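You operate a simulated robot arm through the tools that you are given. There is no shell and no other tool. Be economical: measure what you need, move in short steps, check, and stop when the job is done.

You run a simulated robot arm. Do the job below in one go: nothing can be reset, and whatever is moved stays where it is left.

TASK
Brush the dust off the red book while the vacuum runs.
Fine: dial as the suction card says before brushing, back to Off after; put the soft brush back; the book stays in its tray. Set down upright: soft brush. What is to be rubbed or washed off counts as gone when no trace of it is left.
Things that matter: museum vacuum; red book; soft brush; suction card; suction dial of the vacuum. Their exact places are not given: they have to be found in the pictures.

The check looks at the end state, three seconds after you hand in, the way a careful person would. Anything else that was tipped, shoved, dropped, spilled or broken makes it a failure.

THE ROBOT
A 7-joint arm with a two-finger parallel gripper on a trunk, on a base that drives. Base frame: it is fixed to the floor where the robot stands at the start and does not move with it; the origin is under the middle of the robot, x ahead of it, y to its left, z up. Readings come in mm, degrees, newtons and seconds.
With the tool pointing down near the work surface it reaches from about 220 to 580 mm from the robot's upright axis, wherever it stands. Its first joint turns from -166.0 to 166.0 degrees. Places, roughly: museum vacuum [600, 200, 900]; suction dial of the vacuum [500, 200, 1000]. Payload 3.4 kg.
Tool frame: the origin (TCP) lies between the finger pads and is the grasp point; the fingertips stand 30 mm ahead of it; z points along the fingers, y is the line along which they close. Largest opening 94 mm; finger width 28, thickness 10; the body of the gripper, 50 by 96 mm, starts 55 mm behind the TCP.
Orientation is that of the tool frame in the base frame, as [roll, pitch, yaw] about the fixed x, y, z axes, in that order (R = Rz(yaw) Ry(pitch) Rx(roll)). With the fingers straight down and closing along the base's y, the tool's x points along the base's -x, its y along +y and its z along -z.

THE INTERFACE
- The arm moves only by the tool send_rows. Its argument "rows" is a list of rows, each a list of 3 entries, a list of its own where there are three numbers: the shift along the tool's x, y, z in mm, then the turn, a rotation vector about the tool's x, y, z in degrees, then the gripper command, from -1 (fully open) to 1 (shut), values between in proportion. In form: [[[x, y, z], [rx, ry, rz], fingers], ...]. A call has 1 to 12 rows; each row shifts and turns the commanded pose from where the row before left it, along the tool's axes as they then stand. Each row takes 0.2 s and may step no farther than 50 mm and 8.6 degrees from the row before; otherwise, or with a gripper value out of range, the whole call is refused. A pose out of reach is approached as far as the arm can. The call stops where the force on the tool passes 40 N (or 10 N more than at its start, if that is more) or the arm is blocked; 0.2 s more then pass. Each finger travels about 72 mm/s and halts on what it meets, pressing with about 42 N; the grip force reading is that of the motor and also rises with nothing between the fingers. The clock runs only during rows and for 0.2 s after the last one: add rows that do not move to give the fingers time. The reply holds the time, the measured pose of the TCP, the force on the tool along the base axes, the opening and the grip force, in the units named above and with some noise, with the torque about the TCP (base axes, N m) and any sound that the robot's microphone picked up.
- Cameras (640 x 400 px; columns grow to the right, rows downward): "scene" is now at [14.5, 161.6, 1650.6]; the picture's right is [0.14, -0.99, 0.00], its down [-0.78, -0.11, -0.61] and it looks along [0.61, 0.08, -0.79] (base axes); focal length 260 px, centre (320, 200). "wrist" rides on the gripper at [76, 14, -102] in the tool frame; the picture's right is [-0.18, 0.98, 0.00], its down [-0.75, -0.14, -0.64] and it looks along [-0.63, -0.12, 0.77] (tool axes); focal length 243 px, centre (320, 200).
- get_image(camera): a new picture of that camera. The clock stands still meanwhile.
- slide_trunk(by): slides the trunk up (or, below 0, down) by that many mm; the arm and the scene camera ride with it, the base frame stays. It gives what a move gives, with no picture.
- base_move(legs): drives the robot by 1 to 6 legs, each [ahead, left, turn to the left] in mm, mm and degrees, along the robot's own axes; the way and the turn of a leg run together, so that a leg with both is an arc; at most 1500 mm and 180 degrees a leg. The arm and the cameras ride along, it lands a little off, and it stops where it bumps. It gives what a move gives.
- head_to(pan, tilt): turns the head with the scene camera to pan (to the left, within 155 degrees either way) and tilt (down, from -29 to 69), counted from straight ahead of the robot. It gives what a move gives.
- probe_pixels(camera, pixels): there is no depth. For up to 12 entries [column, row, z] of the newest picture of that camera ("zoom" is the newest enlarged one), the place [x, y] in the base frame at which the ray of that pixel passes the height z, good to about 2 mm. The clock stands still meanwhile.
- zoom(camera, box): a new picture of the part [left, top, right, bottom] of that camera's present view, enlarged. The clock stands still meanwhile.
- finish_job(): hands the job in; it is judged then, once.

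Keep the steps short. Do not move on a guess: measure, check each grasp and each placing, and mend mistakes. In all there are 80 turns and 68 pictures (those below and enlarged ones count). Leave the gripper open and the arm clear of the work at the hand-in unless told otherwise, and finish with a single line.

The tools are called after "Call:" as a command line: name --argument value ..., lists and objects as JSON in quotes. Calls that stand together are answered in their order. send_rows: Moves the arm, as the interface text tells. Its arguments: {"type":"object","properties":{"rows":{"type":"array"}},"required":["rows"]} The other tools are called the same way: slide_trunk (by) slides the trunk up or down; base_move (legs) drives the base; head_to (pan, tilt) turns the head that bears the scene camera; get_image (camera) takes a picture; probe_pixels (camera, pixels) gives the place at which the rays of pixels pass given heights; zoom (camera, box) takes an enlarged picture of a part of a camera's view; finish_job () hands the job in.

At the start:

```text
clock: 0.0
tool_pos: [408.0, 7.1, 1252.0]
tool_rot: [-180.0, 0.0, 180.0]
contact_force: [0.0, 0.4, 0.5]
wrist_torque: [0.02, -0.01, 0.0]
grip_width: 94.1
grasp_force: 0.1
trunk travel left (down, up): [-325.0, 61.0]
robot x, y, heading: [-1.4, -3.5, 0.2]
head pan, tilt: [7.8, 52.1]
```

scene: 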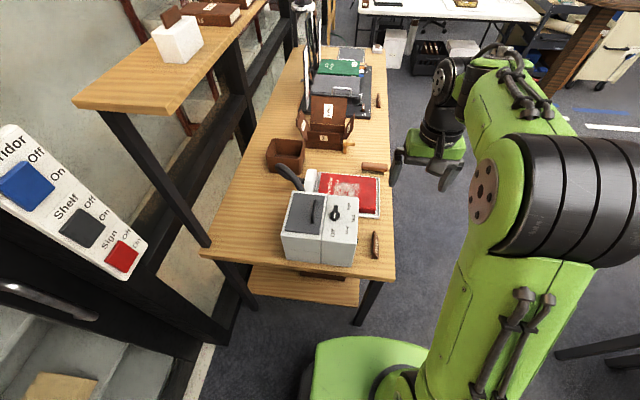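
wrist: 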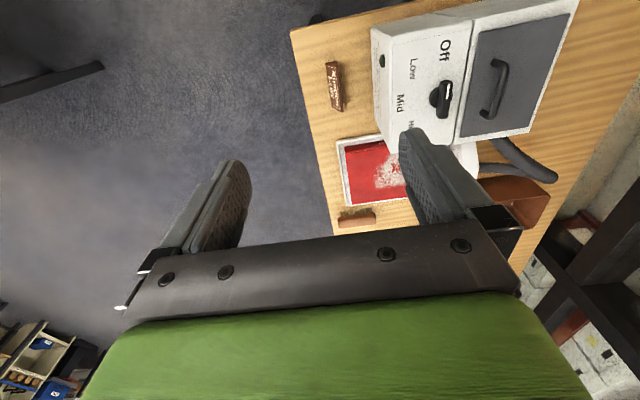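

I see the vacuum near (320,228), the red book in a white tray at (348,190), and assorted items farther along the table. I'll enlarge those parts first.

Call:
zoom --camera "scene" --box '[250, 140, 410, 290]'

Call:
zoom --camera "scene" --box '[260, 40, 400, 170]'

Call:
zoom --camera "wrist" --box '[290, 0, 590, 240]'

```text
2.67 times, centred on (330, 215) of scene
```

zoom: 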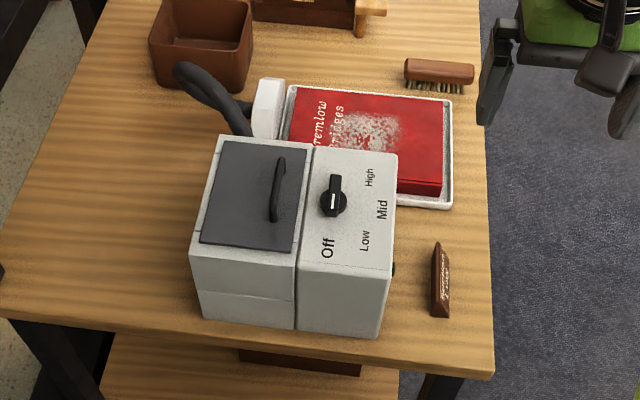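

```text
3.08 times, centred on (330, 105) of scene
```

zoom: 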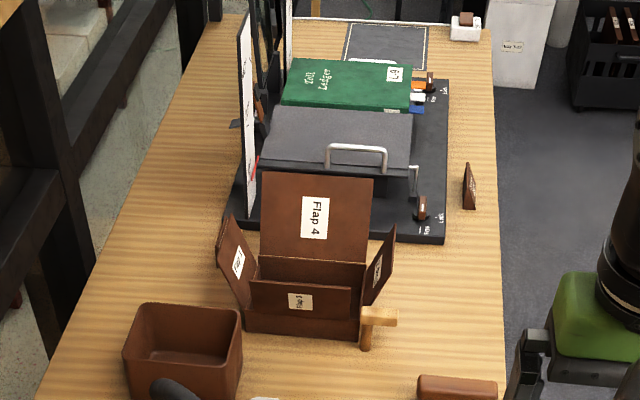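

```text
1.67 times, centred on (440, 120) of wrist
```

zoom: 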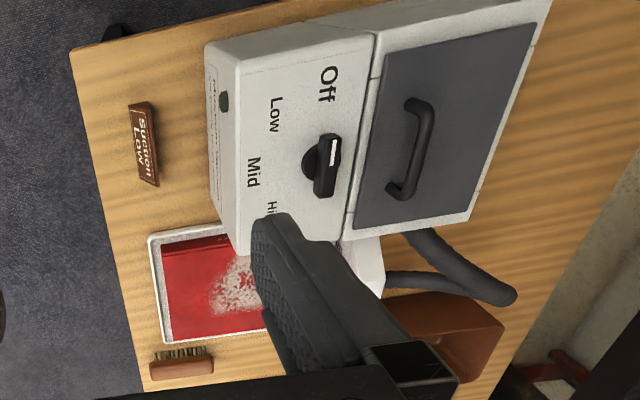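

The card seems to read "Suction Low". I'll check it closer, along with the vacuum's side label.

Call:
zoom --camera "wrist" --box '[315, 40, 395, 120]'

Call:
zoom --camera "wrist" --box '[370, 20, 470, 140]'

Call:
zoom --camera "scene" --box '[300, 155, 400, 230]'

Call:
probe_pixels --camera "scene" --pixels '[[378, 258, 700], [378, 258, 750], [378, 258, 800], [395, 279, 750], [350, 265, 700], [350, 265, 750], [344, 210, 950]]'

```text
5.00 times, centred on (355, 80) of wrist
```

zoom: 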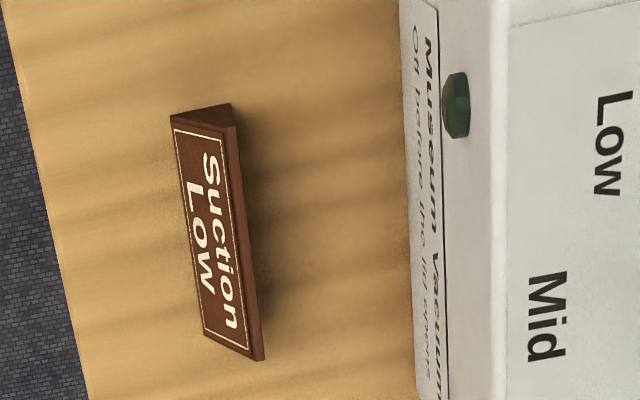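

```text
3.33 times, centred on (420, 80) of wrist
```

zoom: 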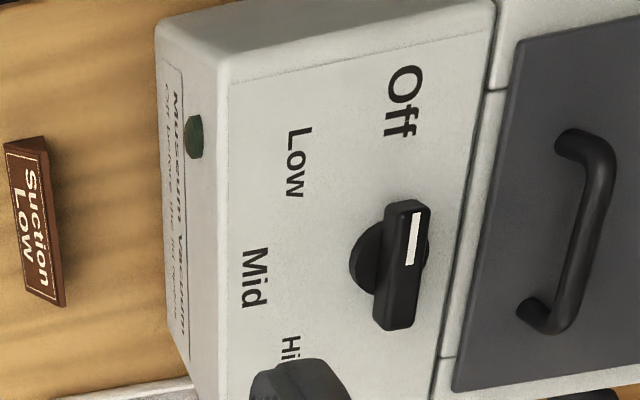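

```text
5.33 times, centred on (350, 192) of scene
```

zoom: 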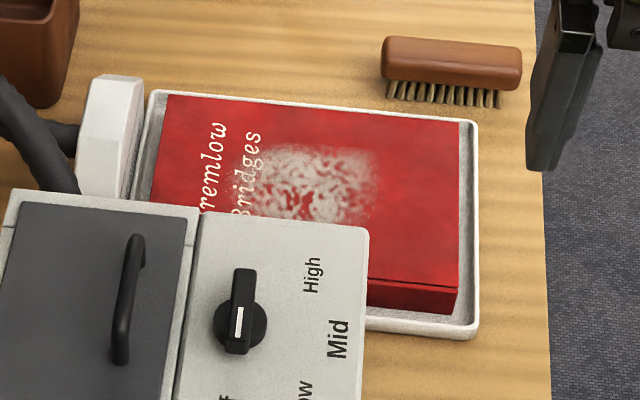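

```text
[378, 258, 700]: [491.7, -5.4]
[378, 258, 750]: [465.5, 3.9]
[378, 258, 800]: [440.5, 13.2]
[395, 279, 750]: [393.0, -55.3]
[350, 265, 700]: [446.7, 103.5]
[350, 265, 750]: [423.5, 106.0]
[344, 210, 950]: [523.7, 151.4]
```

Card reads "Suction Low". The pointer is at Off now. Next I'll fix heights by crossing rays of the two cameras at the dial, the card, and the tray corner.

Call:
probe_pixels --camera "scene" --pixels '[[335, 215, 900], [335, 215, 1000], [379.2, 218, 750], [379.2, 218, 850], [374, 168, 750], [374, 168, 850], [393.7, 281, 750], [393.7, 281, 850]]'

Call:
probe_pixels --camera "wrist" --pixels '[[443, 99, 900], [443, 99, 1000], [338, 141, 750], [338, 141, 850], [357.4, 219, 750], [357.4, 219, 850], [291, 29, 750], [291, 29, 850]]'

```text
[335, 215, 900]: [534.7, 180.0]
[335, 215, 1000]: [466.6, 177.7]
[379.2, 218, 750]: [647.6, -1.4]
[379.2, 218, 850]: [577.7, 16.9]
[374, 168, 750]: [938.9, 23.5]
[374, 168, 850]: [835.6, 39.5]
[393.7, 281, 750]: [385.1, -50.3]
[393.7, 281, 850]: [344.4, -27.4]
```

```text
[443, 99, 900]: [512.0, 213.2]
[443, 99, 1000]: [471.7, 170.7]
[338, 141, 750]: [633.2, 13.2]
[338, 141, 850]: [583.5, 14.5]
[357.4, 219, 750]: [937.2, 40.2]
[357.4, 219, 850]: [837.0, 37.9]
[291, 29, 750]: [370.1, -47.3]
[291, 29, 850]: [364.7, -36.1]
```

Dial knob is about (479,178,982), tray rim about z 825, brush about (845,38,840). One spot to the right of the table, about (600,-340), would reach all of them. I'll check whether the floor on the right is free.

Call:
head_to --pan -45 --tilt 45

Call:
get_image --camera "scene"

```text
clock: 1.2
tool_pos: [408.3, 5.6, 1253.6]
tool_rot: [180.0, 0.0, 180.0]
contact_force: [-0.2, 0.0, 0.4]
wrist_torque: [-0.02, 0.0, 0.02]
grip_width: 94.0
grasp_force: 0.1
trunk travel left (down, up): [-325.0, 61.0]
robot x, y, heading: [-0.2, 4.2, 0.0]
head pan, tilt: [-45.0, 45.0]
```

```text
59 pictures are left
```

scene: 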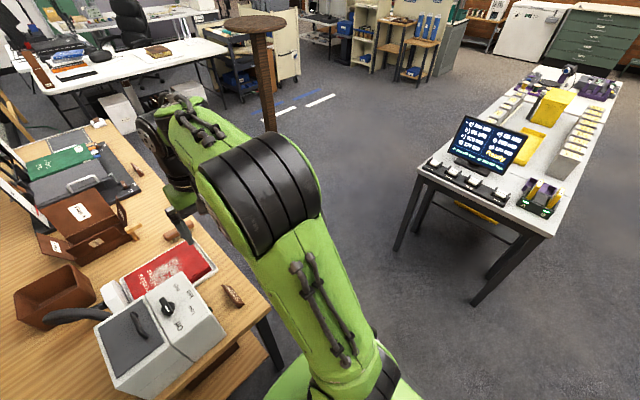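

Call:
probe_pixels --camera "scene" --pixels '[[397, 250, 0], [475, 303, 0], [535, 235, 900], [420, 170, 900], [270, 130, 0], [268, 344, 0], [270, 25, 1000]]'

```text
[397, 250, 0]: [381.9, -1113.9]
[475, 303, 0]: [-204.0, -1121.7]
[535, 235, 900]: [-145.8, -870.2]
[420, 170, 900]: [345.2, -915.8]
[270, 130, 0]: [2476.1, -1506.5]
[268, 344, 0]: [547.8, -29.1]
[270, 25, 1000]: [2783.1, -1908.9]
```

The neighbouring bench starts at y≈-870 and the lane beside the table is free. I'll drive right, then ahead.

Call:
base_move --legs '[[0, -370, 0], [620, 0, 0]]'

Call:
head_to --pan 80 --tilt 55

Call:
get_image --camera "scene"

```text
clock: 6.6
tool_pos: [1023.4, -362.6, 1251.9]
tool_rot: [180.0, 0.0, -179.8]
contact_force: [-0.3, 0.3, -0.2]
wrist_torque: [-0.02, 0.03, -0.01]
grip_width: 94.0
grasp_force: 0.0
trunk travel left (down, up): [-325.0, 61.0]
robot x, y, heading: [611.3, -368.4, -0.0]
head pan, tilt: [-45.0, 45.0]
```

```text
clock: 8.7
tool_pos: [1022.2, -363.1, 1252.4]
tool_rot: [-180.0, 0.1, -179.8]
contact_force: [-0.6, -0.7, 0.4]
wrist_torque: [-0.01, -0.01, 0.01]
grip_width: 94.1
grasp_force: 0.1
trunk travel left (down, up): [-325.0, 61.0]
robot x, y, heading: [613.6, -370.3, 0.1]
head pan, tilt: [80.0, 55.0]
```

```text
58 pictures are left
```

scene: 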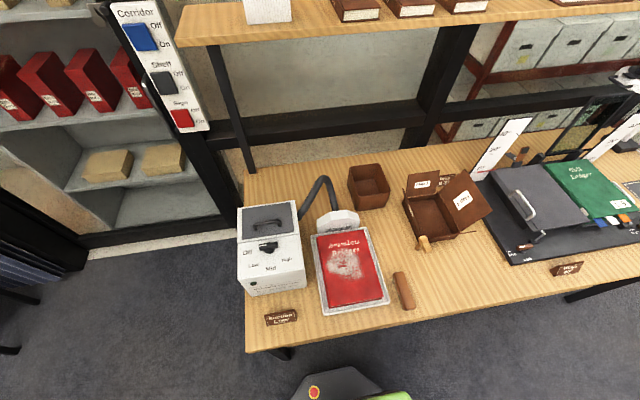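

Good view. I'll turn the base 90° left in place so that the arm faces the table, then look again.

Call:
base_move --legs '[[0, 0, 90]]'

Call:
head_to --pan 0 --tilt 60

Call:
get_image --camera "scene"

Call:
get_image --camera "wrist"

```text
clock: 12.9
tool_pos: [608.2, 37.6, 1252.0]
tool_rot: [179.9, 0.0, -89.9]
contact_force: [0.6, 0.6, 0.2]
wrist_torque: [0.01, -0.05, 0.01]
grip_width: 93.9
grasp_force: 0.1
trunk travel left (down, up): [-325.0, 61.0]
robot x, y, heading: [620.6, -370.6, 90.1]
head pan, tilt: [80.0, 55.0]
```

```text
clock: 14.4
tool_pos: [607.4, 37.8, 1252.3]
tool_rot: [180.0, 0.0, -90.0]
contact_force: [-0.3, 0.0, -0.2]
wrist_torque: [0.0, -0.01, -0.03]
grip_width: 94.0
grasp_force: 0.1
trunk travel left (down, up): [-325.0, 61.0]
robot x, y, heading: [612.9, -367.5, 90.4]
head pan, tilt: [0.0, 60.0]
```

```text
57 pictures are left
```

scene: 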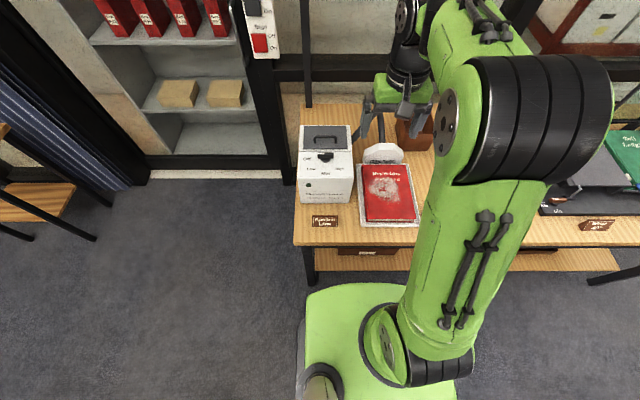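

```text
56 pictures are left
```

wrist: 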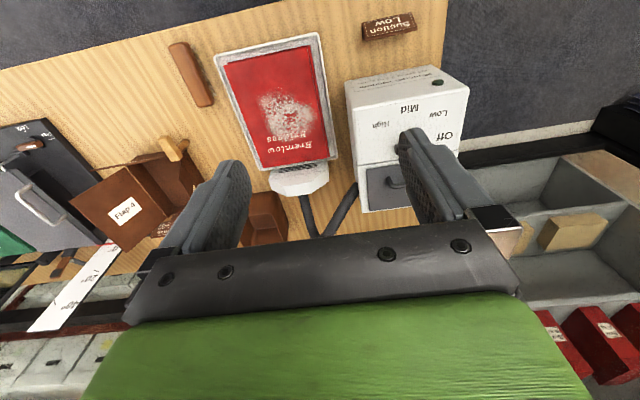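

Call:
zoom --camera "scene" --box '[290, 110, 430, 235]'

Call:
zoom --camera "wrist" --box '[150, 10, 480, 220]'

```text
3.20 times, centred on (360, 172) of scene
```

zoom: 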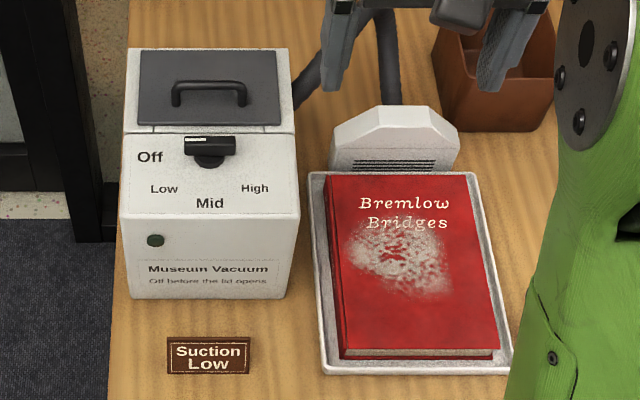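

```text
1.90 times, centred on (315, 115) of wrist
```

zoom: 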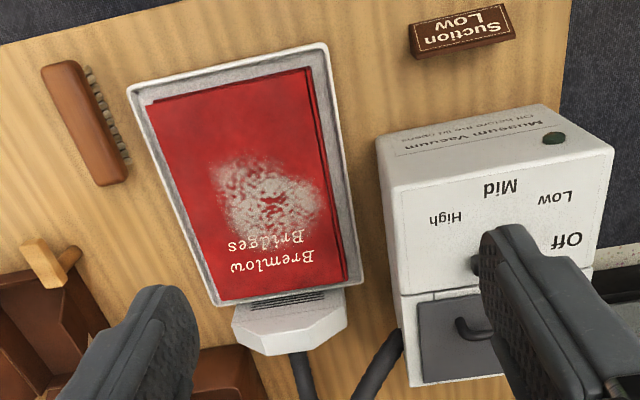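

Now measuring the dial labels, knob, card, brush and base front.

Call:
probe_pixels --camera "zoom" --pixels '[[488, 262, 980]]'

Call:
probe_pixels --camera "scene" --pixels '[[306.9, 158.6, 960], [311.6, 168.3, 960], [325.6, 173, 960], [339.7, 168.3, 960], [325.6, 155, 985], [325.6, 160, 960], [370, 285, 300], [310, 247, 800], [363, 225, 820], [419, 225, 820]]'

Call:
probe_pixels --camera "wrist" --pixels '[[445, 135, 960], [439, 113, 960], [410, 108, 960], [383, 123.5, 960], [174, 44, 840], [206, 103, 840], [195, 42, 840], [215, 98, 840]]'

```text
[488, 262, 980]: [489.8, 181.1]
```

```text
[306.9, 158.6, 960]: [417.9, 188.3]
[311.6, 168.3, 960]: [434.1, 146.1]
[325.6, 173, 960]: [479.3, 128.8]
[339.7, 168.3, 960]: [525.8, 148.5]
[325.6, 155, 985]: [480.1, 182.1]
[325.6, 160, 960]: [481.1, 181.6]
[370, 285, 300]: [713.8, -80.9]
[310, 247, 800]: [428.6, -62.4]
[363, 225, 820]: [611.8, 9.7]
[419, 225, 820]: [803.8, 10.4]
```

```text
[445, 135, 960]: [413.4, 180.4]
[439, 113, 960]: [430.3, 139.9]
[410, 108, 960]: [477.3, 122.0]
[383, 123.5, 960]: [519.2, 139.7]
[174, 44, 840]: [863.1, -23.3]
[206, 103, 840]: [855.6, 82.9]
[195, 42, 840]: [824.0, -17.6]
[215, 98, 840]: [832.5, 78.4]
```

Labels around the knob (480,181): Off at 180°, Low about 42° counter-clockwise from it. I'll turn the gripper so the fingers close along base y, across the knob bar.

Call:
send_rows --rows '[[[0, 0, 0], [0, 0, 8.2], 0.1], [[0, 0, 0], [0, 0, 8.2], 0.1], [[0, 0, 0], [0, 0, 8.2], 0.1], [[0, 0, 0], [0, 0, 8.2], 0.1], [[0, 0, 0], [0, 0, 8.2], 0.1], [[0, 0, 0], [0, 0, 8.2], 0.1], [[0, 0, 0], [0, 0, 8.2], 0.1], [[0, 0, 0], [0, 0, 8.2], 0.1], [[0, 0, 0], [0, 0, 8.2], 0.1], [[0, 0, 0], [0, 0, 8.2], 0.1], [[0, 0, 0], [0, 0, 8.0], 0.1]]'

```text
clock: 16.8
tool_pos: [606.7, 37.9, 1252.9]
tool_rot: [-180.0, -0.1, -180.0]
contact_force: [0.1, -0.4, 0.1]
wrist_torque: [0.0, 0.01, 0.0]
grip_width: 42.1
grasp_force: 0.1
trunk travel left (down, up): [-325.0, 61.0]
robot x, y, heading: [616.5, -368.7, 90.1]
head pan, tilt: [0.0, 60.0]
```

Call:
send_rows --rows '[[[32, 36, 24], [0, 0, 0], 0.1], [[32, 36, 24], [0, 0, 0], 0.1], [[32, 36, 24], [0, 0, 0], 0.1], [[31, 35, 24], [0, 0, 0], 0.1], [[0, 0, 40], [0, 0, 0], 0.1], [[0, 0, 40], [0, 0, 0], 0.1]]'

Call:
get_image --camera "wrist"

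Call:
zoom --camera "scene" --box '[290, 90, 400, 190]'

```text
refused: row 1 steps farther than a row can; nothing moved
```

```text
53 pictures are left
```

wrist: 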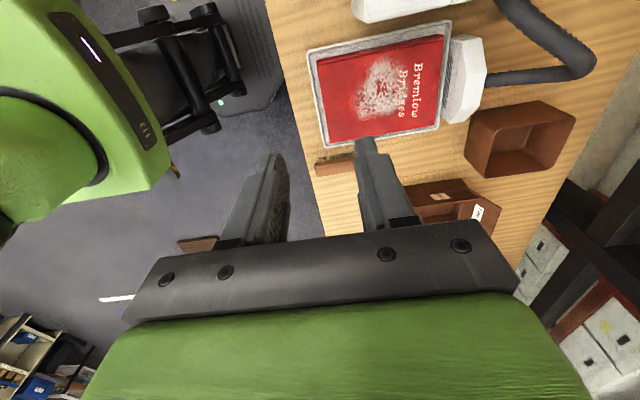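

```text
4.00 times, centred on (345, 140) of scene
```

zoom: 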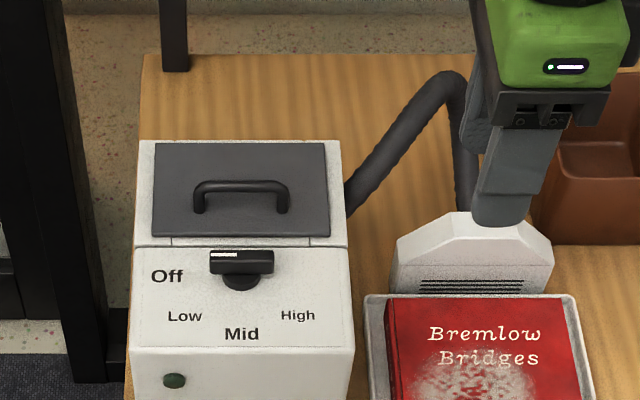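

Row was too long; I'll split the path into shorter steps.

Call:
send_rows --rows '[[[25, 28, 20], [0, 0, 0], 0.1], [[25, 28, 20], [0, 0, 0], 0.1], [[25, 28, 20], [0, 0, 0], 0.1], [[26, 29, 20], [0, 0, 0], 0.1], [[26, 29, 20], [0, 0, 0], 0.1], [[0, 0, 42], [0, 0, 0], 0.1], [[0, 0, 42], [0, 0, 0], 0.1]]'

Call:
get_image --camera "wrist"

Call:
zoom --camera "scene" --box '[270, 80, 400, 190]'

```text
clock: 18.4
tool_pos: [479.2, 179.8, 1066.8]
tool_rot: [180.0, 0.0, -179.9]
contact_force: [-0.5, 0.2, -0.1]
wrist_torque: [-0.02, 0.0, -0.03]
grip_width: 42.4
grasp_force: 0.2
trunk travel left (down, up): [-325.0, 61.0]
robot x, y, heading: [615.1, -370.6, 90.1]
head pan, tilt: [0.0, 60.0]
```

```text
51 pictures are left
```

wrist: 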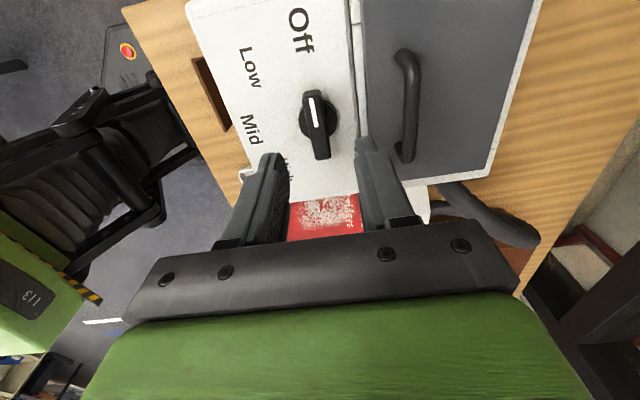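

```text
3.64 times, centred on (335, 135) of scene
```

zoom: 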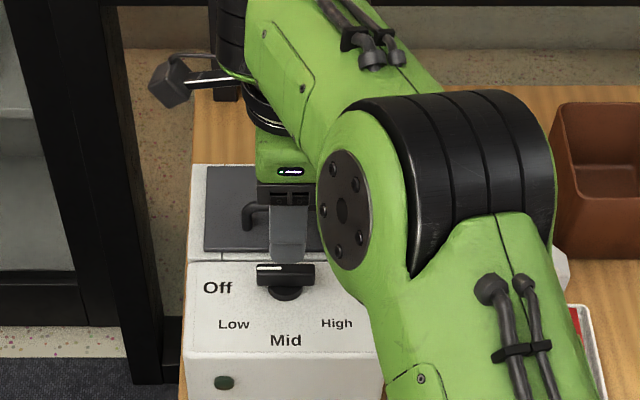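

Call:
probe_pixels --camera "wrist" --pixels '[[314, 92, 985], [321, 158, 985], [314, 92, 975], [321, 158, 975], [318, 125, 985], [318, 125, 975], [305, 110, 965], [301, 30, 960], [249, 68, 960], [251, 129, 960], [350, 60, 960]]'

Call:
zoom --camera "wrist" --box '[230, 0, 410, 200]'

```text
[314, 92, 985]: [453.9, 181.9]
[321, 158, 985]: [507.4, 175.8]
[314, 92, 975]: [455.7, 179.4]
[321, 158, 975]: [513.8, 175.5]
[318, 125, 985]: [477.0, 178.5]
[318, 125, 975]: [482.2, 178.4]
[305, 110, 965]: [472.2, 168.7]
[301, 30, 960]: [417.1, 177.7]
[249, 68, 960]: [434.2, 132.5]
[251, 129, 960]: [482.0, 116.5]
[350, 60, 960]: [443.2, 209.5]
```

```text
2.00 times, centred on (320, 100) of wrist
```

zoom: 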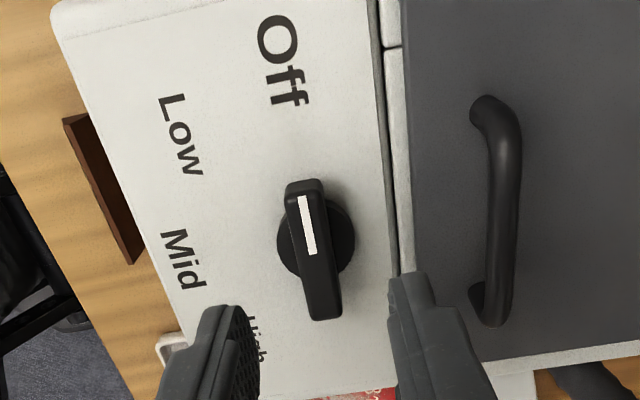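

Bar centre is (480,178.5), plate about z 966, bar top about 987. I'll lower so that the tips are at about z 973, then close.

Call:
send_rows --rows '[[[0, -1, 24], [0, 0, 0], 0.1], [[0, 0, 20], [0, 0, 0], 0.1], [[0, 0, 12], [0, 0, 0], 0.1], [[0, 0, 7], [0, 0, 0], 0.1], [[0, 0, 0], [0, 0, 0], 0.1]]'

Call:
zoom --camera "wrist" --box '[220, 0, 440, 240]'

```text
clock: 19.6
tool_pos: [480.7, 177.6, 1005.5]
tool_rot: [180.0, 0.0, -180.0]
contact_force: [0.2, -0.7, 0.3]
wrist_torque: [0.01, 0.01, 0.01]
grip_width: 42.3
grasp_force: 0.0
trunk travel left (down, up): [-325.0, 61.0]
robot x, y, heading: [615.2, -372.5, 90.4]
head pan, tilt: [0.0, 60.0]
```

```text
1.67 times, centred on (330, 120) of wrist
```

zoom: 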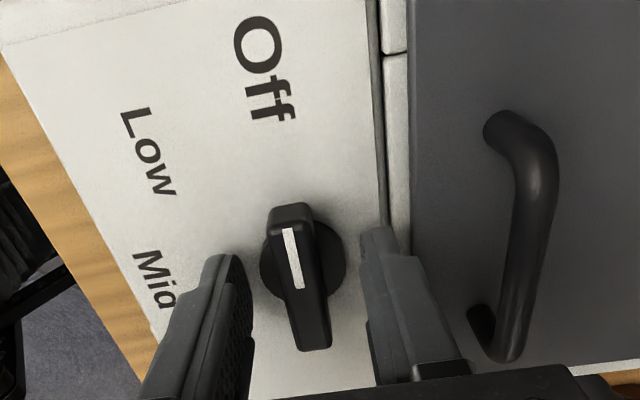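

Call:
send_rows --rows '[[[0, 0, 2], [0, 0, 0], 0.4], [[0, 0, 0], [0, 0, 0], 0.7], [[0, 0, 0], [0, 0, 0], 1], [[0, 0, 0], [0, 0, 0], 1]]'

Call:
zoom --camera "wrist" --box '[220, 0, 440, 240]'

```text
clock: 20.6
tool_pos: [479.7, 178.7, 1004.1]
tool_rot: [179.8, 0.0, -179.9]
contact_force: [-1.5, 1.1, 13.6]
wrist_torque: [-0.11, -0.03, -0.01]
grip_width: 31.6
grasp_force: 45.8
trunk travel left (down, up): [-325.0, 61.0]
robot x, y, heading: [613.9, -370.3, 90.2]
head pan, tilt: [0.0, 60.0]
```

```text
1.67 times, centred on (330, 120) of wrist
```

zoom: 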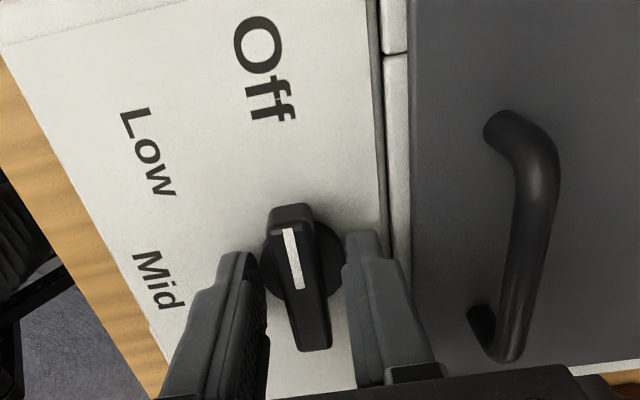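

Width of 31.6 means the fingers hold the round disc below the bar, not the bar. I'll open, rise 9 mm, and close again.

Call:
send_rows --rows '[[[0, 0, 0], [0, 0, 0], 0.1], [[0, 0, 0], [0, 0, 0], 0.1], [[0, 0, -9], [0, 0, 0], 0.1], [[0, 0, 0], [0, 0, 0], 0.5], [[0, 0, 0], [0, 0, 0], 0.75], [[0, 0, 0], [0, 0, 0], 1], [[0, 0, 0], [0, 0, 0], 1]]'

Call:
zoom --camera "wrist" --box '[220, 0, 440, 240]'

```text
clock: 22.2
tool_pos: [479.6, 177.6, 1011.8]
tool_rot: [180.0, 0.0, -179.9]
contact_force: [0.6, -1.7, -0.8]
wrist_torque: [-0.03, -0.15, -0.02]
grip_width: 13.8
grasp_force: 44.8
trunk travel left (down, up): [-325.0, 61.0]
robot x, y, heading: [613.8, -368.9, 90.2]
head pan, tilt: [0.0, 60.0]
```

```text
1.67 times, centred on (330, 120) of wrist
```

zoom: 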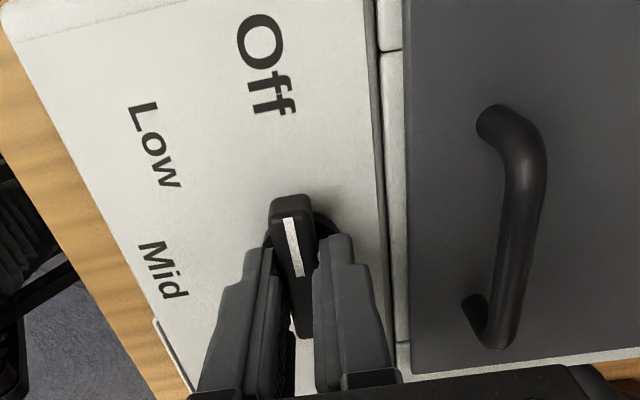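

The bar is held (13.8 mm). I'll turn it 45° counter-clockwise seen from above (tool rz negative) towards Low.

Call:
send_rows --rows '[[[0, 0, 0], [0, 0, -7.5], 1], [[0, 0, 0], [0, 0, -7.5], 1], [[0, 0, 0], [0, 0, -7.5], 1], [[0, 0, 0], [0, 0, -7.5], 1], [[0, 0, 0], [0, 0, -7.5], 1], [[0, 0, 0], [0, 0, -7.5], 1], [[0, 0, 0], [0, 0, 0], 1]]'

Call:
get_image --camera "wrist"

```text
clock: 23.8
tool_pos: [480.6, 177.4, 1011.2]
tool_rot: [179.9, 0.0, -134.8]
contact_force: [0.4, -1.5, -5.1]
wrist_torque: [0.32, -0.27, 0.0]
grip_width: 14.1
grasp_force: 45.5
trunk travel left (down, up): [-325.0, 61.0]
robot x, y, heading: [617.9, -374.2, 90.0]
head pan, tilt: [0.0, 60.0]
```

```text
45 pictures are left
```

wrist: 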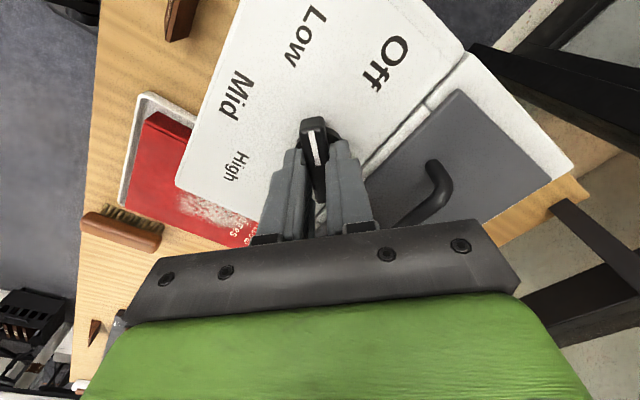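

Pointer aims at Low. I'll open, rise, and look.

Call:
send_rows --rows '[[[0, 0, 0], [0, 0, 0], 0.6], [[0, 0, 0], [0, 0, 0], 0.2], [[0, 0, 0], [0, 0, 0], 0.1], [[0, 0, -30], [0, 0, 0], 0.1], [[0, 0, -45], [0, 0, 0], 0.1], [[0, 0, -45], [0, 0, 0], 0.1]]'

Call:
get_image --camera "wrist"

Call:
zoom --camera "scene" --box '[280, 120, 400, 220]'

```text
clock: 25.2
tool_pos: [479.8, 176.7, 1132.1]
tool_rot: [-179.9, -0.1, -134.9]
contact_force: [0.2, 1.0, 0.3]
wrist_torque: [0.02, -0.03, -0.02]
grip_width: 42.6
grasp_force: 0.0
trunk travel left (down, up): [-325.0, 61.0]
robot x, y, heading: [614.0, -366.9, 90.1]
head pan, tilt: [0.0, 60.0]
```

```text
44 pictures are left
```

wrist: 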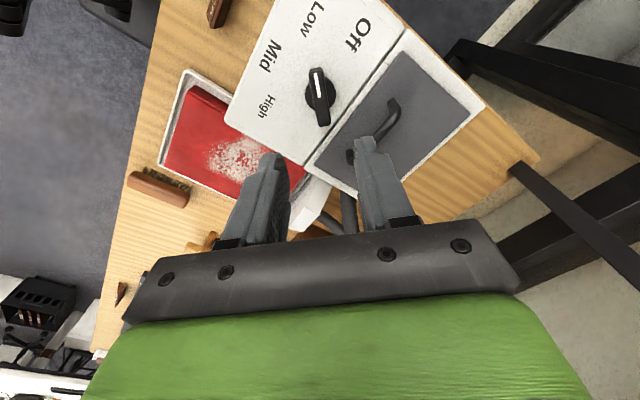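

```text
4.00 times, centred on (340, 170) of scene
```

zoom: 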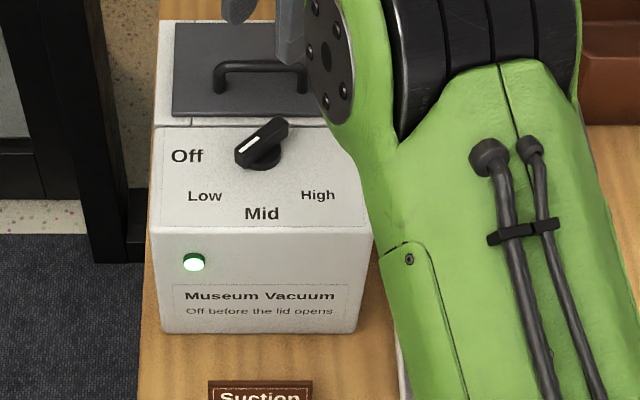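

The lamp is lit and the dial points to Low. Now I'll turn the gripper back and go above the brush.

Call:
send_rows --rows '[[[0, 0, 0], [0, 0, -7.5], -0.3], [[0, 0, 0], [0, 0, -7.5], -0.3], [[0, 0, 0], [0, 0, -7.5], -0.3], [[0, 0, 0], [0, 0, -7.5], -0.3], [[0, 0, 0], [0, 0, -7.5], -0.3], [[0, 0, 0], [0, 0, -7.5], -0.3]]'

Call:
send_rows --rows '[[[16, -41, 0], [0, 0, 0], -0.3], [[16, -41, 0], [0, 0, 0], -0.3], [[16, -41, 0], [0, 0, 0], -0.3], [[16, -41, 0], [0, 0, 0], -0.3], [[16, -41, 0], [0, 0, 0], -0.3], [[16, -41, 0], [0, 0, 0], -0.3], [[16, -41, 0], [0, 0, 0], -0.3], [[16, -41, 0], [0, 0, 0], -0.3], [[14, -37, 0], [0, 0, 0], -0.3], [[0, 0, 40], [0, 0, 0], -0.3], [[0, 0, 40], [0, 0, 0], -0.3]]'

Call:
get_image --camera "wrist"

Call:
get_image --camera "scene"

```text
clock: 26.6
tool_pos: [480.0, 177.3, 1131.8]
tool_rot: [179.9, 0.0, -89.8]
contact_force: [-0.2, 1.0, -0.2]
wrist_torque: [0.0, 0.02, 0.0]
grip_width: 61.0
grasp_force: 0.0
trunk travel left (down, up): [-325.0, 61.0]
robot x, y, heading: [612.8, -369.8, 90.0]
head pan, tilt: [0.0, 60.0]
```

```text
clock: 29.0
tool_pos: [846.3, 38.4, 1053.5]
tool_rot: [179.9, 0.0, -89.9]
contact_force: [0.4, -0.1, -1.5]
wrist_torque: [-0.01, 0.01, 0.01]
grip_width: 61.3
grasp_force: 0.0
trunk travel left (down, up): [-325.0, 61.0]
robot x, y, heading: [614.2, -373.0, 90.2]
head pan, tilt: [0.0, 60.0]
```

```text
42 pictures are left
```

wrist: 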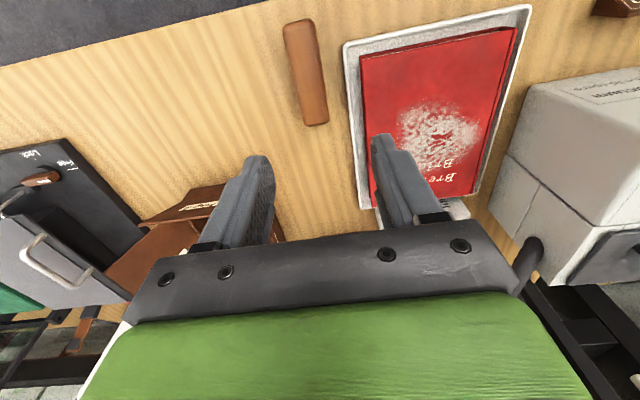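

```text
41 pictures are left
```

scene: 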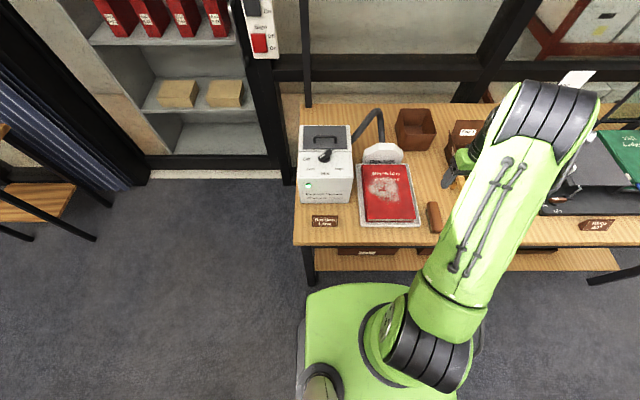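

Call:
zoom --camera "scene" --box '[350, 140, 450, 240]'

Call:
zoom --camera "wrist" --box '[240, 0, 400, 150]'

Call:
probe_pixels --camera "wrist" --pixels '[[285, 25, 845], [311, 20, 845], [328, 122, 845], [306, 126, 845], [285, 25, 825], [311, 20, 825], [328, 122, 825], [306, 126, 825]]'

```text
4.00 times, centred on (400, 190) of scene
```

zoom: 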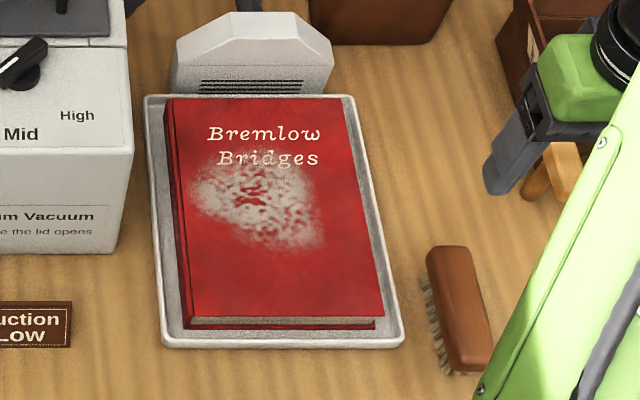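

```text
2.67 times, centred on (320, 75) of wrist
```

zoom: 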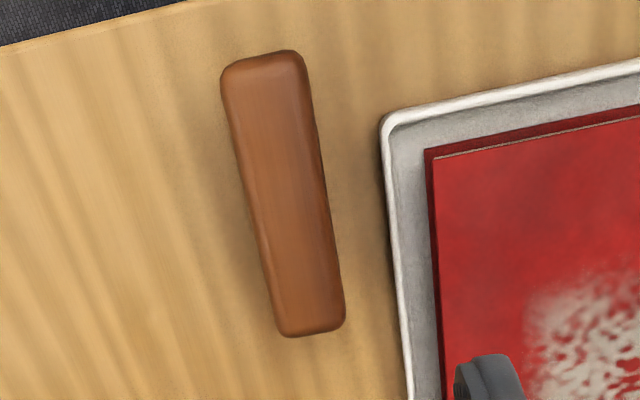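

```text
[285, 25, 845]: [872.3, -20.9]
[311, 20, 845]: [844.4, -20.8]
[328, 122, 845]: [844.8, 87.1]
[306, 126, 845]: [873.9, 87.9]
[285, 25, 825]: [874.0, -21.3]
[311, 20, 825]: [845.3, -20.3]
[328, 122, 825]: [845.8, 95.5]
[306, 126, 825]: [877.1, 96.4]
```

Call:
probe_pixels --camera "scene" --pixels '[[432, 202, 845], [432, 202, 825], [438.7, 232, 845], [438.7, 232, 825], [402, 180, 845], [350.5, 226, 800]]'

Call:
probe_pixels --camera "wrist" --pixels '[[338, 67, 825], [361, 60, 850], [517, 29, 850], [346, 45, 825], [531, 8, 825], [395, 130, 850], [478, 100, 850], [440, 135, 850]]'

```text
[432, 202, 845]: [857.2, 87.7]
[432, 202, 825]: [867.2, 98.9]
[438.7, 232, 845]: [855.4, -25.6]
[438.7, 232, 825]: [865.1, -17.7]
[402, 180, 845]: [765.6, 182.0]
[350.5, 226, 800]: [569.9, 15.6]
```

```text
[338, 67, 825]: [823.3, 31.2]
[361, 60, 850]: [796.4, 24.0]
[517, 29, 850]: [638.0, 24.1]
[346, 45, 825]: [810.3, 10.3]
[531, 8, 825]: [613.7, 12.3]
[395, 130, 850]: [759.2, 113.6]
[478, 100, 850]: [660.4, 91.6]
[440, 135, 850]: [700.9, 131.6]
```

Brush centre (858.5,33), 29×108 mm along base y, top about z 845. I'll line up with a 46 mm opening and lower in two stages.

Call:
send_rows --rows '[[[5, -12, 0], [0, 0, 0], 0.02], [[0, 0, 45], [0, 0, 0], 0.02], [[0, 0, 45], [0, 0, 0], 0.02], [[0, 0, 40], [0, 0, 0], 0.02], [[0, 0, 0], [0, 0, 0], 0.02]]'

Call:
get_image --camera "wrist"

```text
clock: 30.2
tool_pos: [856.4, 32.4, 921.4]
tool_rot: [180.0, 0.1, -90.0]
contact_force: [-0.8, -0.1, 0.1]
wrist_torque: [-0.01, 0.02, -0.01]
grip_width: 46.2
grasp_force: 0.2
trunk travel left (down, up): [-325.0, 61.0]
robot x, y, heading: [614.3, -372.0, 90.0]
head pan, tilt: [0.0, 60.0]
```

```text
38 pictures are left
```

wrist: 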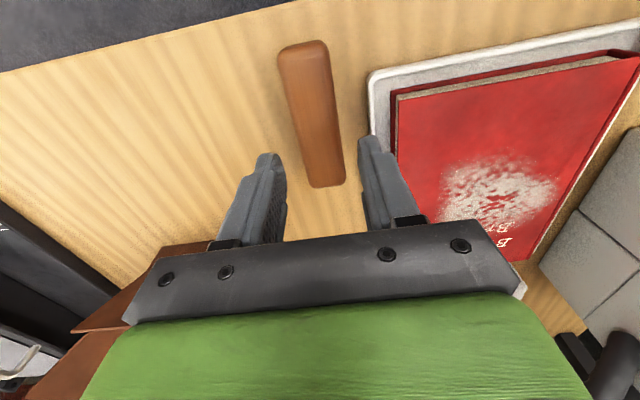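

Call:
probe_pixels --camera "wrist" --pixels '[[279, 50, 845], [325, 43, 845], [344, 182, 845], [310, 187, 845], [370, 75, 825], [367, 110, 825]]'

Call:
send_rows --rows '[[[0, -1.5, 25], [0, 0, 0], 0.02], [[0, 0, 20], [0, 0, 0], 0.02], [[0, 0, 0], [0, 0, 0], 0.02]]'

Call:
get_image --camera "wrist"

```text
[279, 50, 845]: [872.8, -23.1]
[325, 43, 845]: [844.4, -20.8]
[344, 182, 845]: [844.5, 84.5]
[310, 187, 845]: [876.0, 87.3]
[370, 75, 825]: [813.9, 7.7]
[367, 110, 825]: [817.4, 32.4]
```

```text
clock: 31.0
tool_pos: [859.9, 33.0, 877.2]
tool_rot: [-180.0, 0.0, -90.0]
contact_force: [-1.1, 0.1, -0.6]
wrist_torque: [-0.01, -0.01, -0.01]
grip_width: 46.1
grasp_force: 0.1
trunk travel left (down, up): [-325.0, 61.0]
robot x, y, heading: [614.9, -371.0, 90.1]
head pan, tilt: [0.0, 60.0]
```

```text
37 pictures are left
```

wrist: 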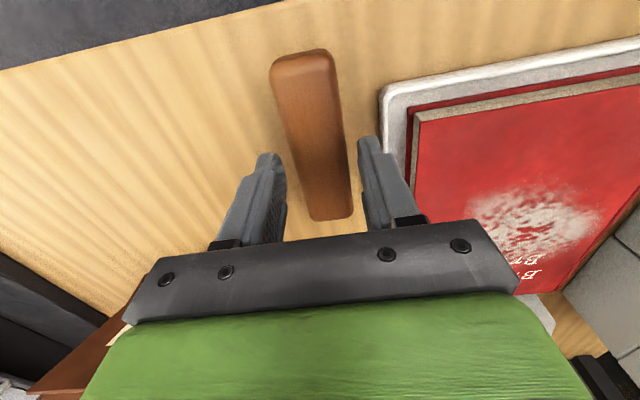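

Fingers straddle the brush, tips at about its top. I'll lower 20 mm more and close.

Call:
send_rows --rows '[[[0, 0, 12], [0, 0, 0], 0.02], [[0, 0, 8], [0, 0, 0], 0.02], [[0, 0, 0], [0, 0, 0], 0.3], [[0, 0, 0], [0, 0, 0], 0.6], [[0, 0, 0], [0, 0, 0], 0.8], [[0, 0, 0], [0, 0, 0], 0.8]]'

Call:
get_image --camera "wrist"

```text
clock: 32.4
tool_pos: [857.8, 32.3, 858.3]
tool_rot: [-180.0, 0.0, -89.9]
contact_force: [1.4, 0.1, 0.9]
wrist_torque: [0.0, -0.05, -0.01]
grip_width: 34.8
grasp_force: 42.0
trunk travel left (down, up): [-325.0, 61.0]
robot x, y, heading: [613.4, -372.3, 90.1]
head pan, tilt: [0.0, 60.0]
```

```text
36 pictures are left
```

wrist: 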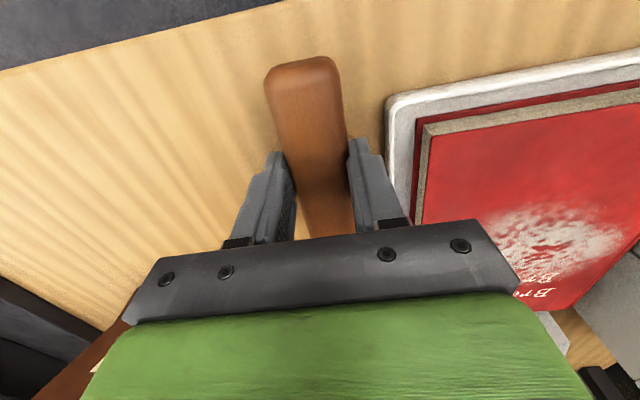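

Brush held (34.8 mm). I'll lift it to check, and measure the dust patch.

Call:
send_rows --rows '[[[0, 0, -10], [0, 0, 0], 0.8], [[0, 0, -35], [0, 0, 0], 0.8], [[0, 0, -45], [0, 0, 0], 0.8], [[0, 0, -40], [0, 0, 0], 0.8], [[0, 0, 0], [0, 0, 0], 0.8]]'

Call:
get_image --camera "wrist"

Call:
zoom --camera "scene" --box '[350, 120, 480, 240]'

Call:
probe_pixels --camera "scene" --pixels '[[367, 188, 850], [401, 190, 850], [383, 177, 850], [385, 203, 850], [393, 164.7, 850], [361.5, 164.7, 850], [396, 219.5, 850], [366, 220, 850], [445.5, 219, 850], [388, 143, 830]]'

```text
clock: 33.6
tool_pos: [858.3, 32.4, 986.9]
tool_rot: [179.9, 0.0, -89.9]
contact_force: [0.4, 0.5, -0.1]
wrist_torque: [-0.02, 0.01, 0.03]
grip_width: 35.0
grasp_force: 42.4
trunk travel left (down, up): [-325.0, 61.0]
robot x, y, heading: [615.8, -369.9, 90.2]
head pan, tilt: [0.0, 60.0]
```

```text
35 pictures are left
```

wrist: 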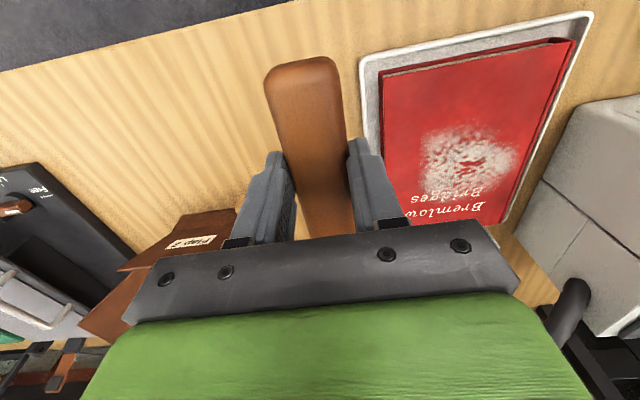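

```text
3.33 times, centred on (415, 180) of scene
```

zoom: 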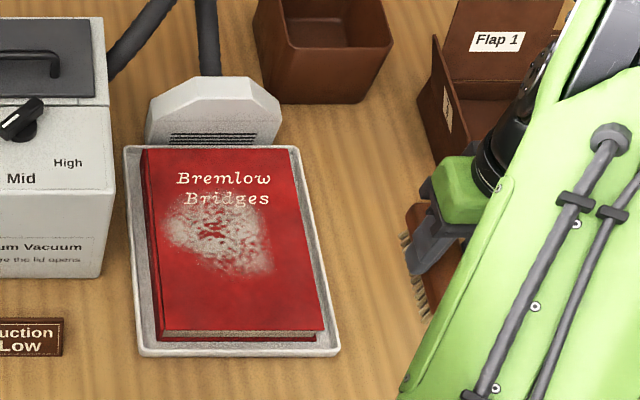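

```text
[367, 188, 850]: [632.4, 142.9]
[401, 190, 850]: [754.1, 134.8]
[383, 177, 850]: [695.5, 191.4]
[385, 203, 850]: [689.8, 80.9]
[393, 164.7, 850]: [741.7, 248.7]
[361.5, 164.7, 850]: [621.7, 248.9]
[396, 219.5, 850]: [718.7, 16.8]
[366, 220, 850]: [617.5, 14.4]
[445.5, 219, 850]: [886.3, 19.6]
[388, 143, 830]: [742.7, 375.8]
```

Call:
probe_pixels --camera "wrist" --pixels '[[420, 155, 850], [520, 150, 850], [455, 124, 850], [470, 200, 850], [383, 74, 850], [575, 40, 850], [383, 74, 835], [575, 40, 835]]'

Call:
probe_pixels --camera "scene" --pixels '[[416, 219.5, 850], [366, 220, 850], [416, 219.5, 835], [402, 164.5, 850], [402, 164.5, 835], [361, 164.5, 850]]'

Call:
zoom --camera "wrist" --box '[350, 10, 600, 240]'

```text
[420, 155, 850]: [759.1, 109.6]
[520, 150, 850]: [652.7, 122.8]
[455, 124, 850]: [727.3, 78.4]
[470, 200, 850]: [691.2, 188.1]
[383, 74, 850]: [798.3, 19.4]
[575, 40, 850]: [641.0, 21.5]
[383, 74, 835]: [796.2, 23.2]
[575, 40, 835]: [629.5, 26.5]
```

```text
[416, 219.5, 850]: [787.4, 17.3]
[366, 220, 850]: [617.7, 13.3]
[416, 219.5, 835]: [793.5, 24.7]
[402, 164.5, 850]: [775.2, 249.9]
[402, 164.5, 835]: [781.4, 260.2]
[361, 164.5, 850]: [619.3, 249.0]
```

```text
1.74 times, centred on (475, 125) of wrist
```

zoom: 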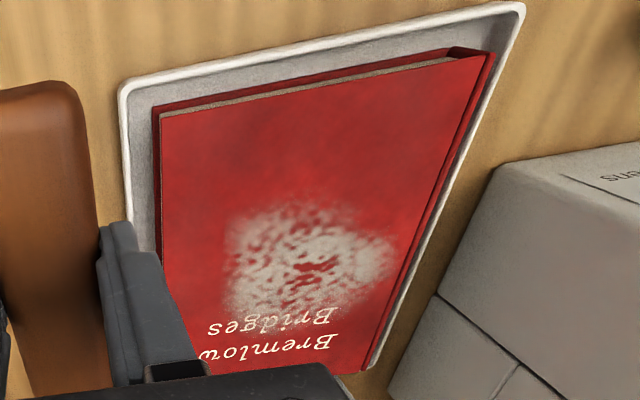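

Book top is about z 830, spanning x 630–795, y 20–255; dust spans about x 640–765, y 85–200. I'll carry the brush above the dust centre and lower to just above contact.

Call:
send_rows --rows '[[[-28, 39, 0], [0, 0, 0], 0.8], [[-28, 39, 0], [0, 0, 0], 0.8], [[-28, 39, 0], [0, 0, 0], 0.8], [[-29, 39, 0], [0, 0, 0], 0.8], [[0, 0, 40], [0, 0, 0], 0.8], [[0, 0, 32], [0, 0, 0], 0.8], [[0, 0, 0], [0, 0, 0], 0.8]]'

Call:
zoom --camera "scene" --box '[330, 120, 460, 240]'

Call:
get_image --camera "wrist"

```text
clock: 35.2
tool_pos: [703.1, 145.2, 915.9]
tool_rot: [-179.9, 0.0, -89.9]
contact_force: [-0.4, -0.6, -1.1]
wrist_torque: [0.0, 0.02, -0.02]
grip_width: 34.8
grasp_force: 41.5
trunk travel left (down, up): [-325.0, 61.0]
robot x, y, heading: [618.5, -369.1, 90.0]
head pan, tilt: [0.0, 60.0]
```

```text
3.33 times, centred on (395, 180) of scene
```

zoom: 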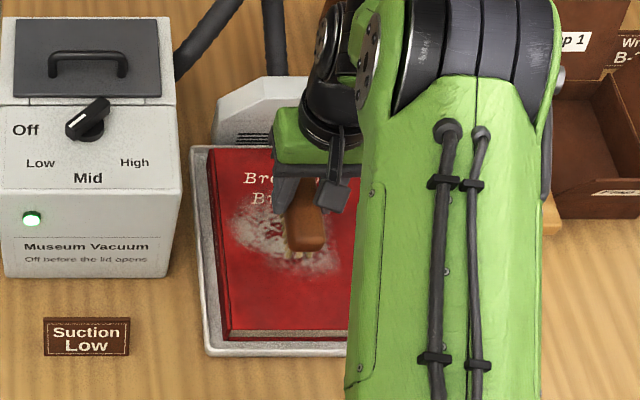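

```text
31 pictures are left
```

wrist: 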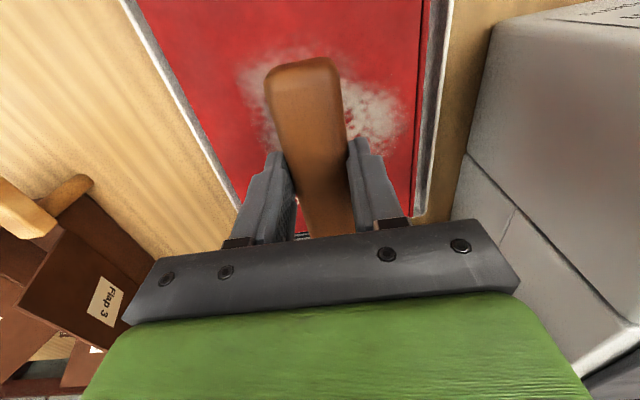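

Lowering in small steps to feel the book.

Call:
probe_pixels --camera "wrist" --pixels '[[238, 75, 832], [405, 110, 832], [290, 47, 832], [418, 200, 832], [200, 130, 832]]'

Call:
send_rows --rows '[[[0, 0, 6], [0, 0, 0], 0.8], [[0, 0, 5], [0, 0, 0], 0.8], [[0, 0, 4], [0, 0, 0], 0.8], [[0, 0, 3], [0, 0, 0], 0.8], [[0, 0, 0], [0, 0, 0], 0.8]]'

```text
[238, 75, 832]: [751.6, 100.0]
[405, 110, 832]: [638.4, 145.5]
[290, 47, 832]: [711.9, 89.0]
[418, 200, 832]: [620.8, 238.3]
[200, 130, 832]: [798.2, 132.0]
```

```text
clock: 36.4
tool_pos: [701.9, 145.1, 897.8]
tool_rot: [-180.0, 0.0, -90.0]
contact_force: [-0.4, 0.0, -0.1]
wrist_torque: [0.03, 0.03, -0.02]
grip_width: 34.8
grasp_force: 41.4
trunk travel left (down, up): [-325.0, 61.0]
robot x, y, heading: [614.7, -374.1, 90.2]
head pan, tilt: [0.0, 60.0]
```

Call:
send_rows --rows '[[[0, 0, 2], [0, 0, 0], 0.8], [[0, 0, 2], [0, 0, 0], 0.8], [[0, 0, 0], [0, 0, 0], 0.8]]'

Call:
send_rows --rows '[[[0, 0, 2], [0, 0, 0], 0.8], [[0, 0, 0], [0, 0, 0], 0.8]]'

Call:
send_rows --rows '[[[0, 0, 2], [0, 0, 0], 0.8], [[0, 0, 0], [0, 0, 0], 0.8]]'

```text
clock: 37.2
tool_pos: [702.7, 145.1, 893.4]
tool_rot: [-180.0, 0.0, -90.0]
contact_force: [-0.1, 1.1, -0.4]
wrist_torque: [0.02, 0.0, 0.01]
grip_width: 35.0
grasp_force: 41.7
trunk travel left (down, up): [-325.0, 61.0]
robot x, y, heading: [613.2, -370.3, 90.2]
head pan, tilt: [0.0, 60.0]
```

```text
clock: 37.8
tool_pos: [702.7, 145.4, 891.9]
tool_rot: [-180.0, 0.0, -89.9]
contact_force: [-0.2, -1.4, 6.7]
wrist_torque: [-0.27, 0.03, -0.02]
grip_width: 34.8
grasp_force: 41.7
trunk travel left (down, up): [-325.0, 61.0]
robot x, y, heading: [615.3, -367.8, 90.2]
head pan, tilt: [0.0, 60.0]
```

```text
clock: 38.4
tool_pos: [703.3, 143.6, 892.7]
tool_rot: [-180.0, 0.3, -89.8]
contact_force: [1.0, 1.3, 29.1]
wrist_torque: [-1.01, 0.04, 0.02]
grip_width: 34.8
grasp_force: 42.4
trunk travel left (down, up): [-325.0, 61.0]
robot x, y, heading: [612.0, -371.2, 90.2]
head pan, tilt: [0.0, 60.0]
```

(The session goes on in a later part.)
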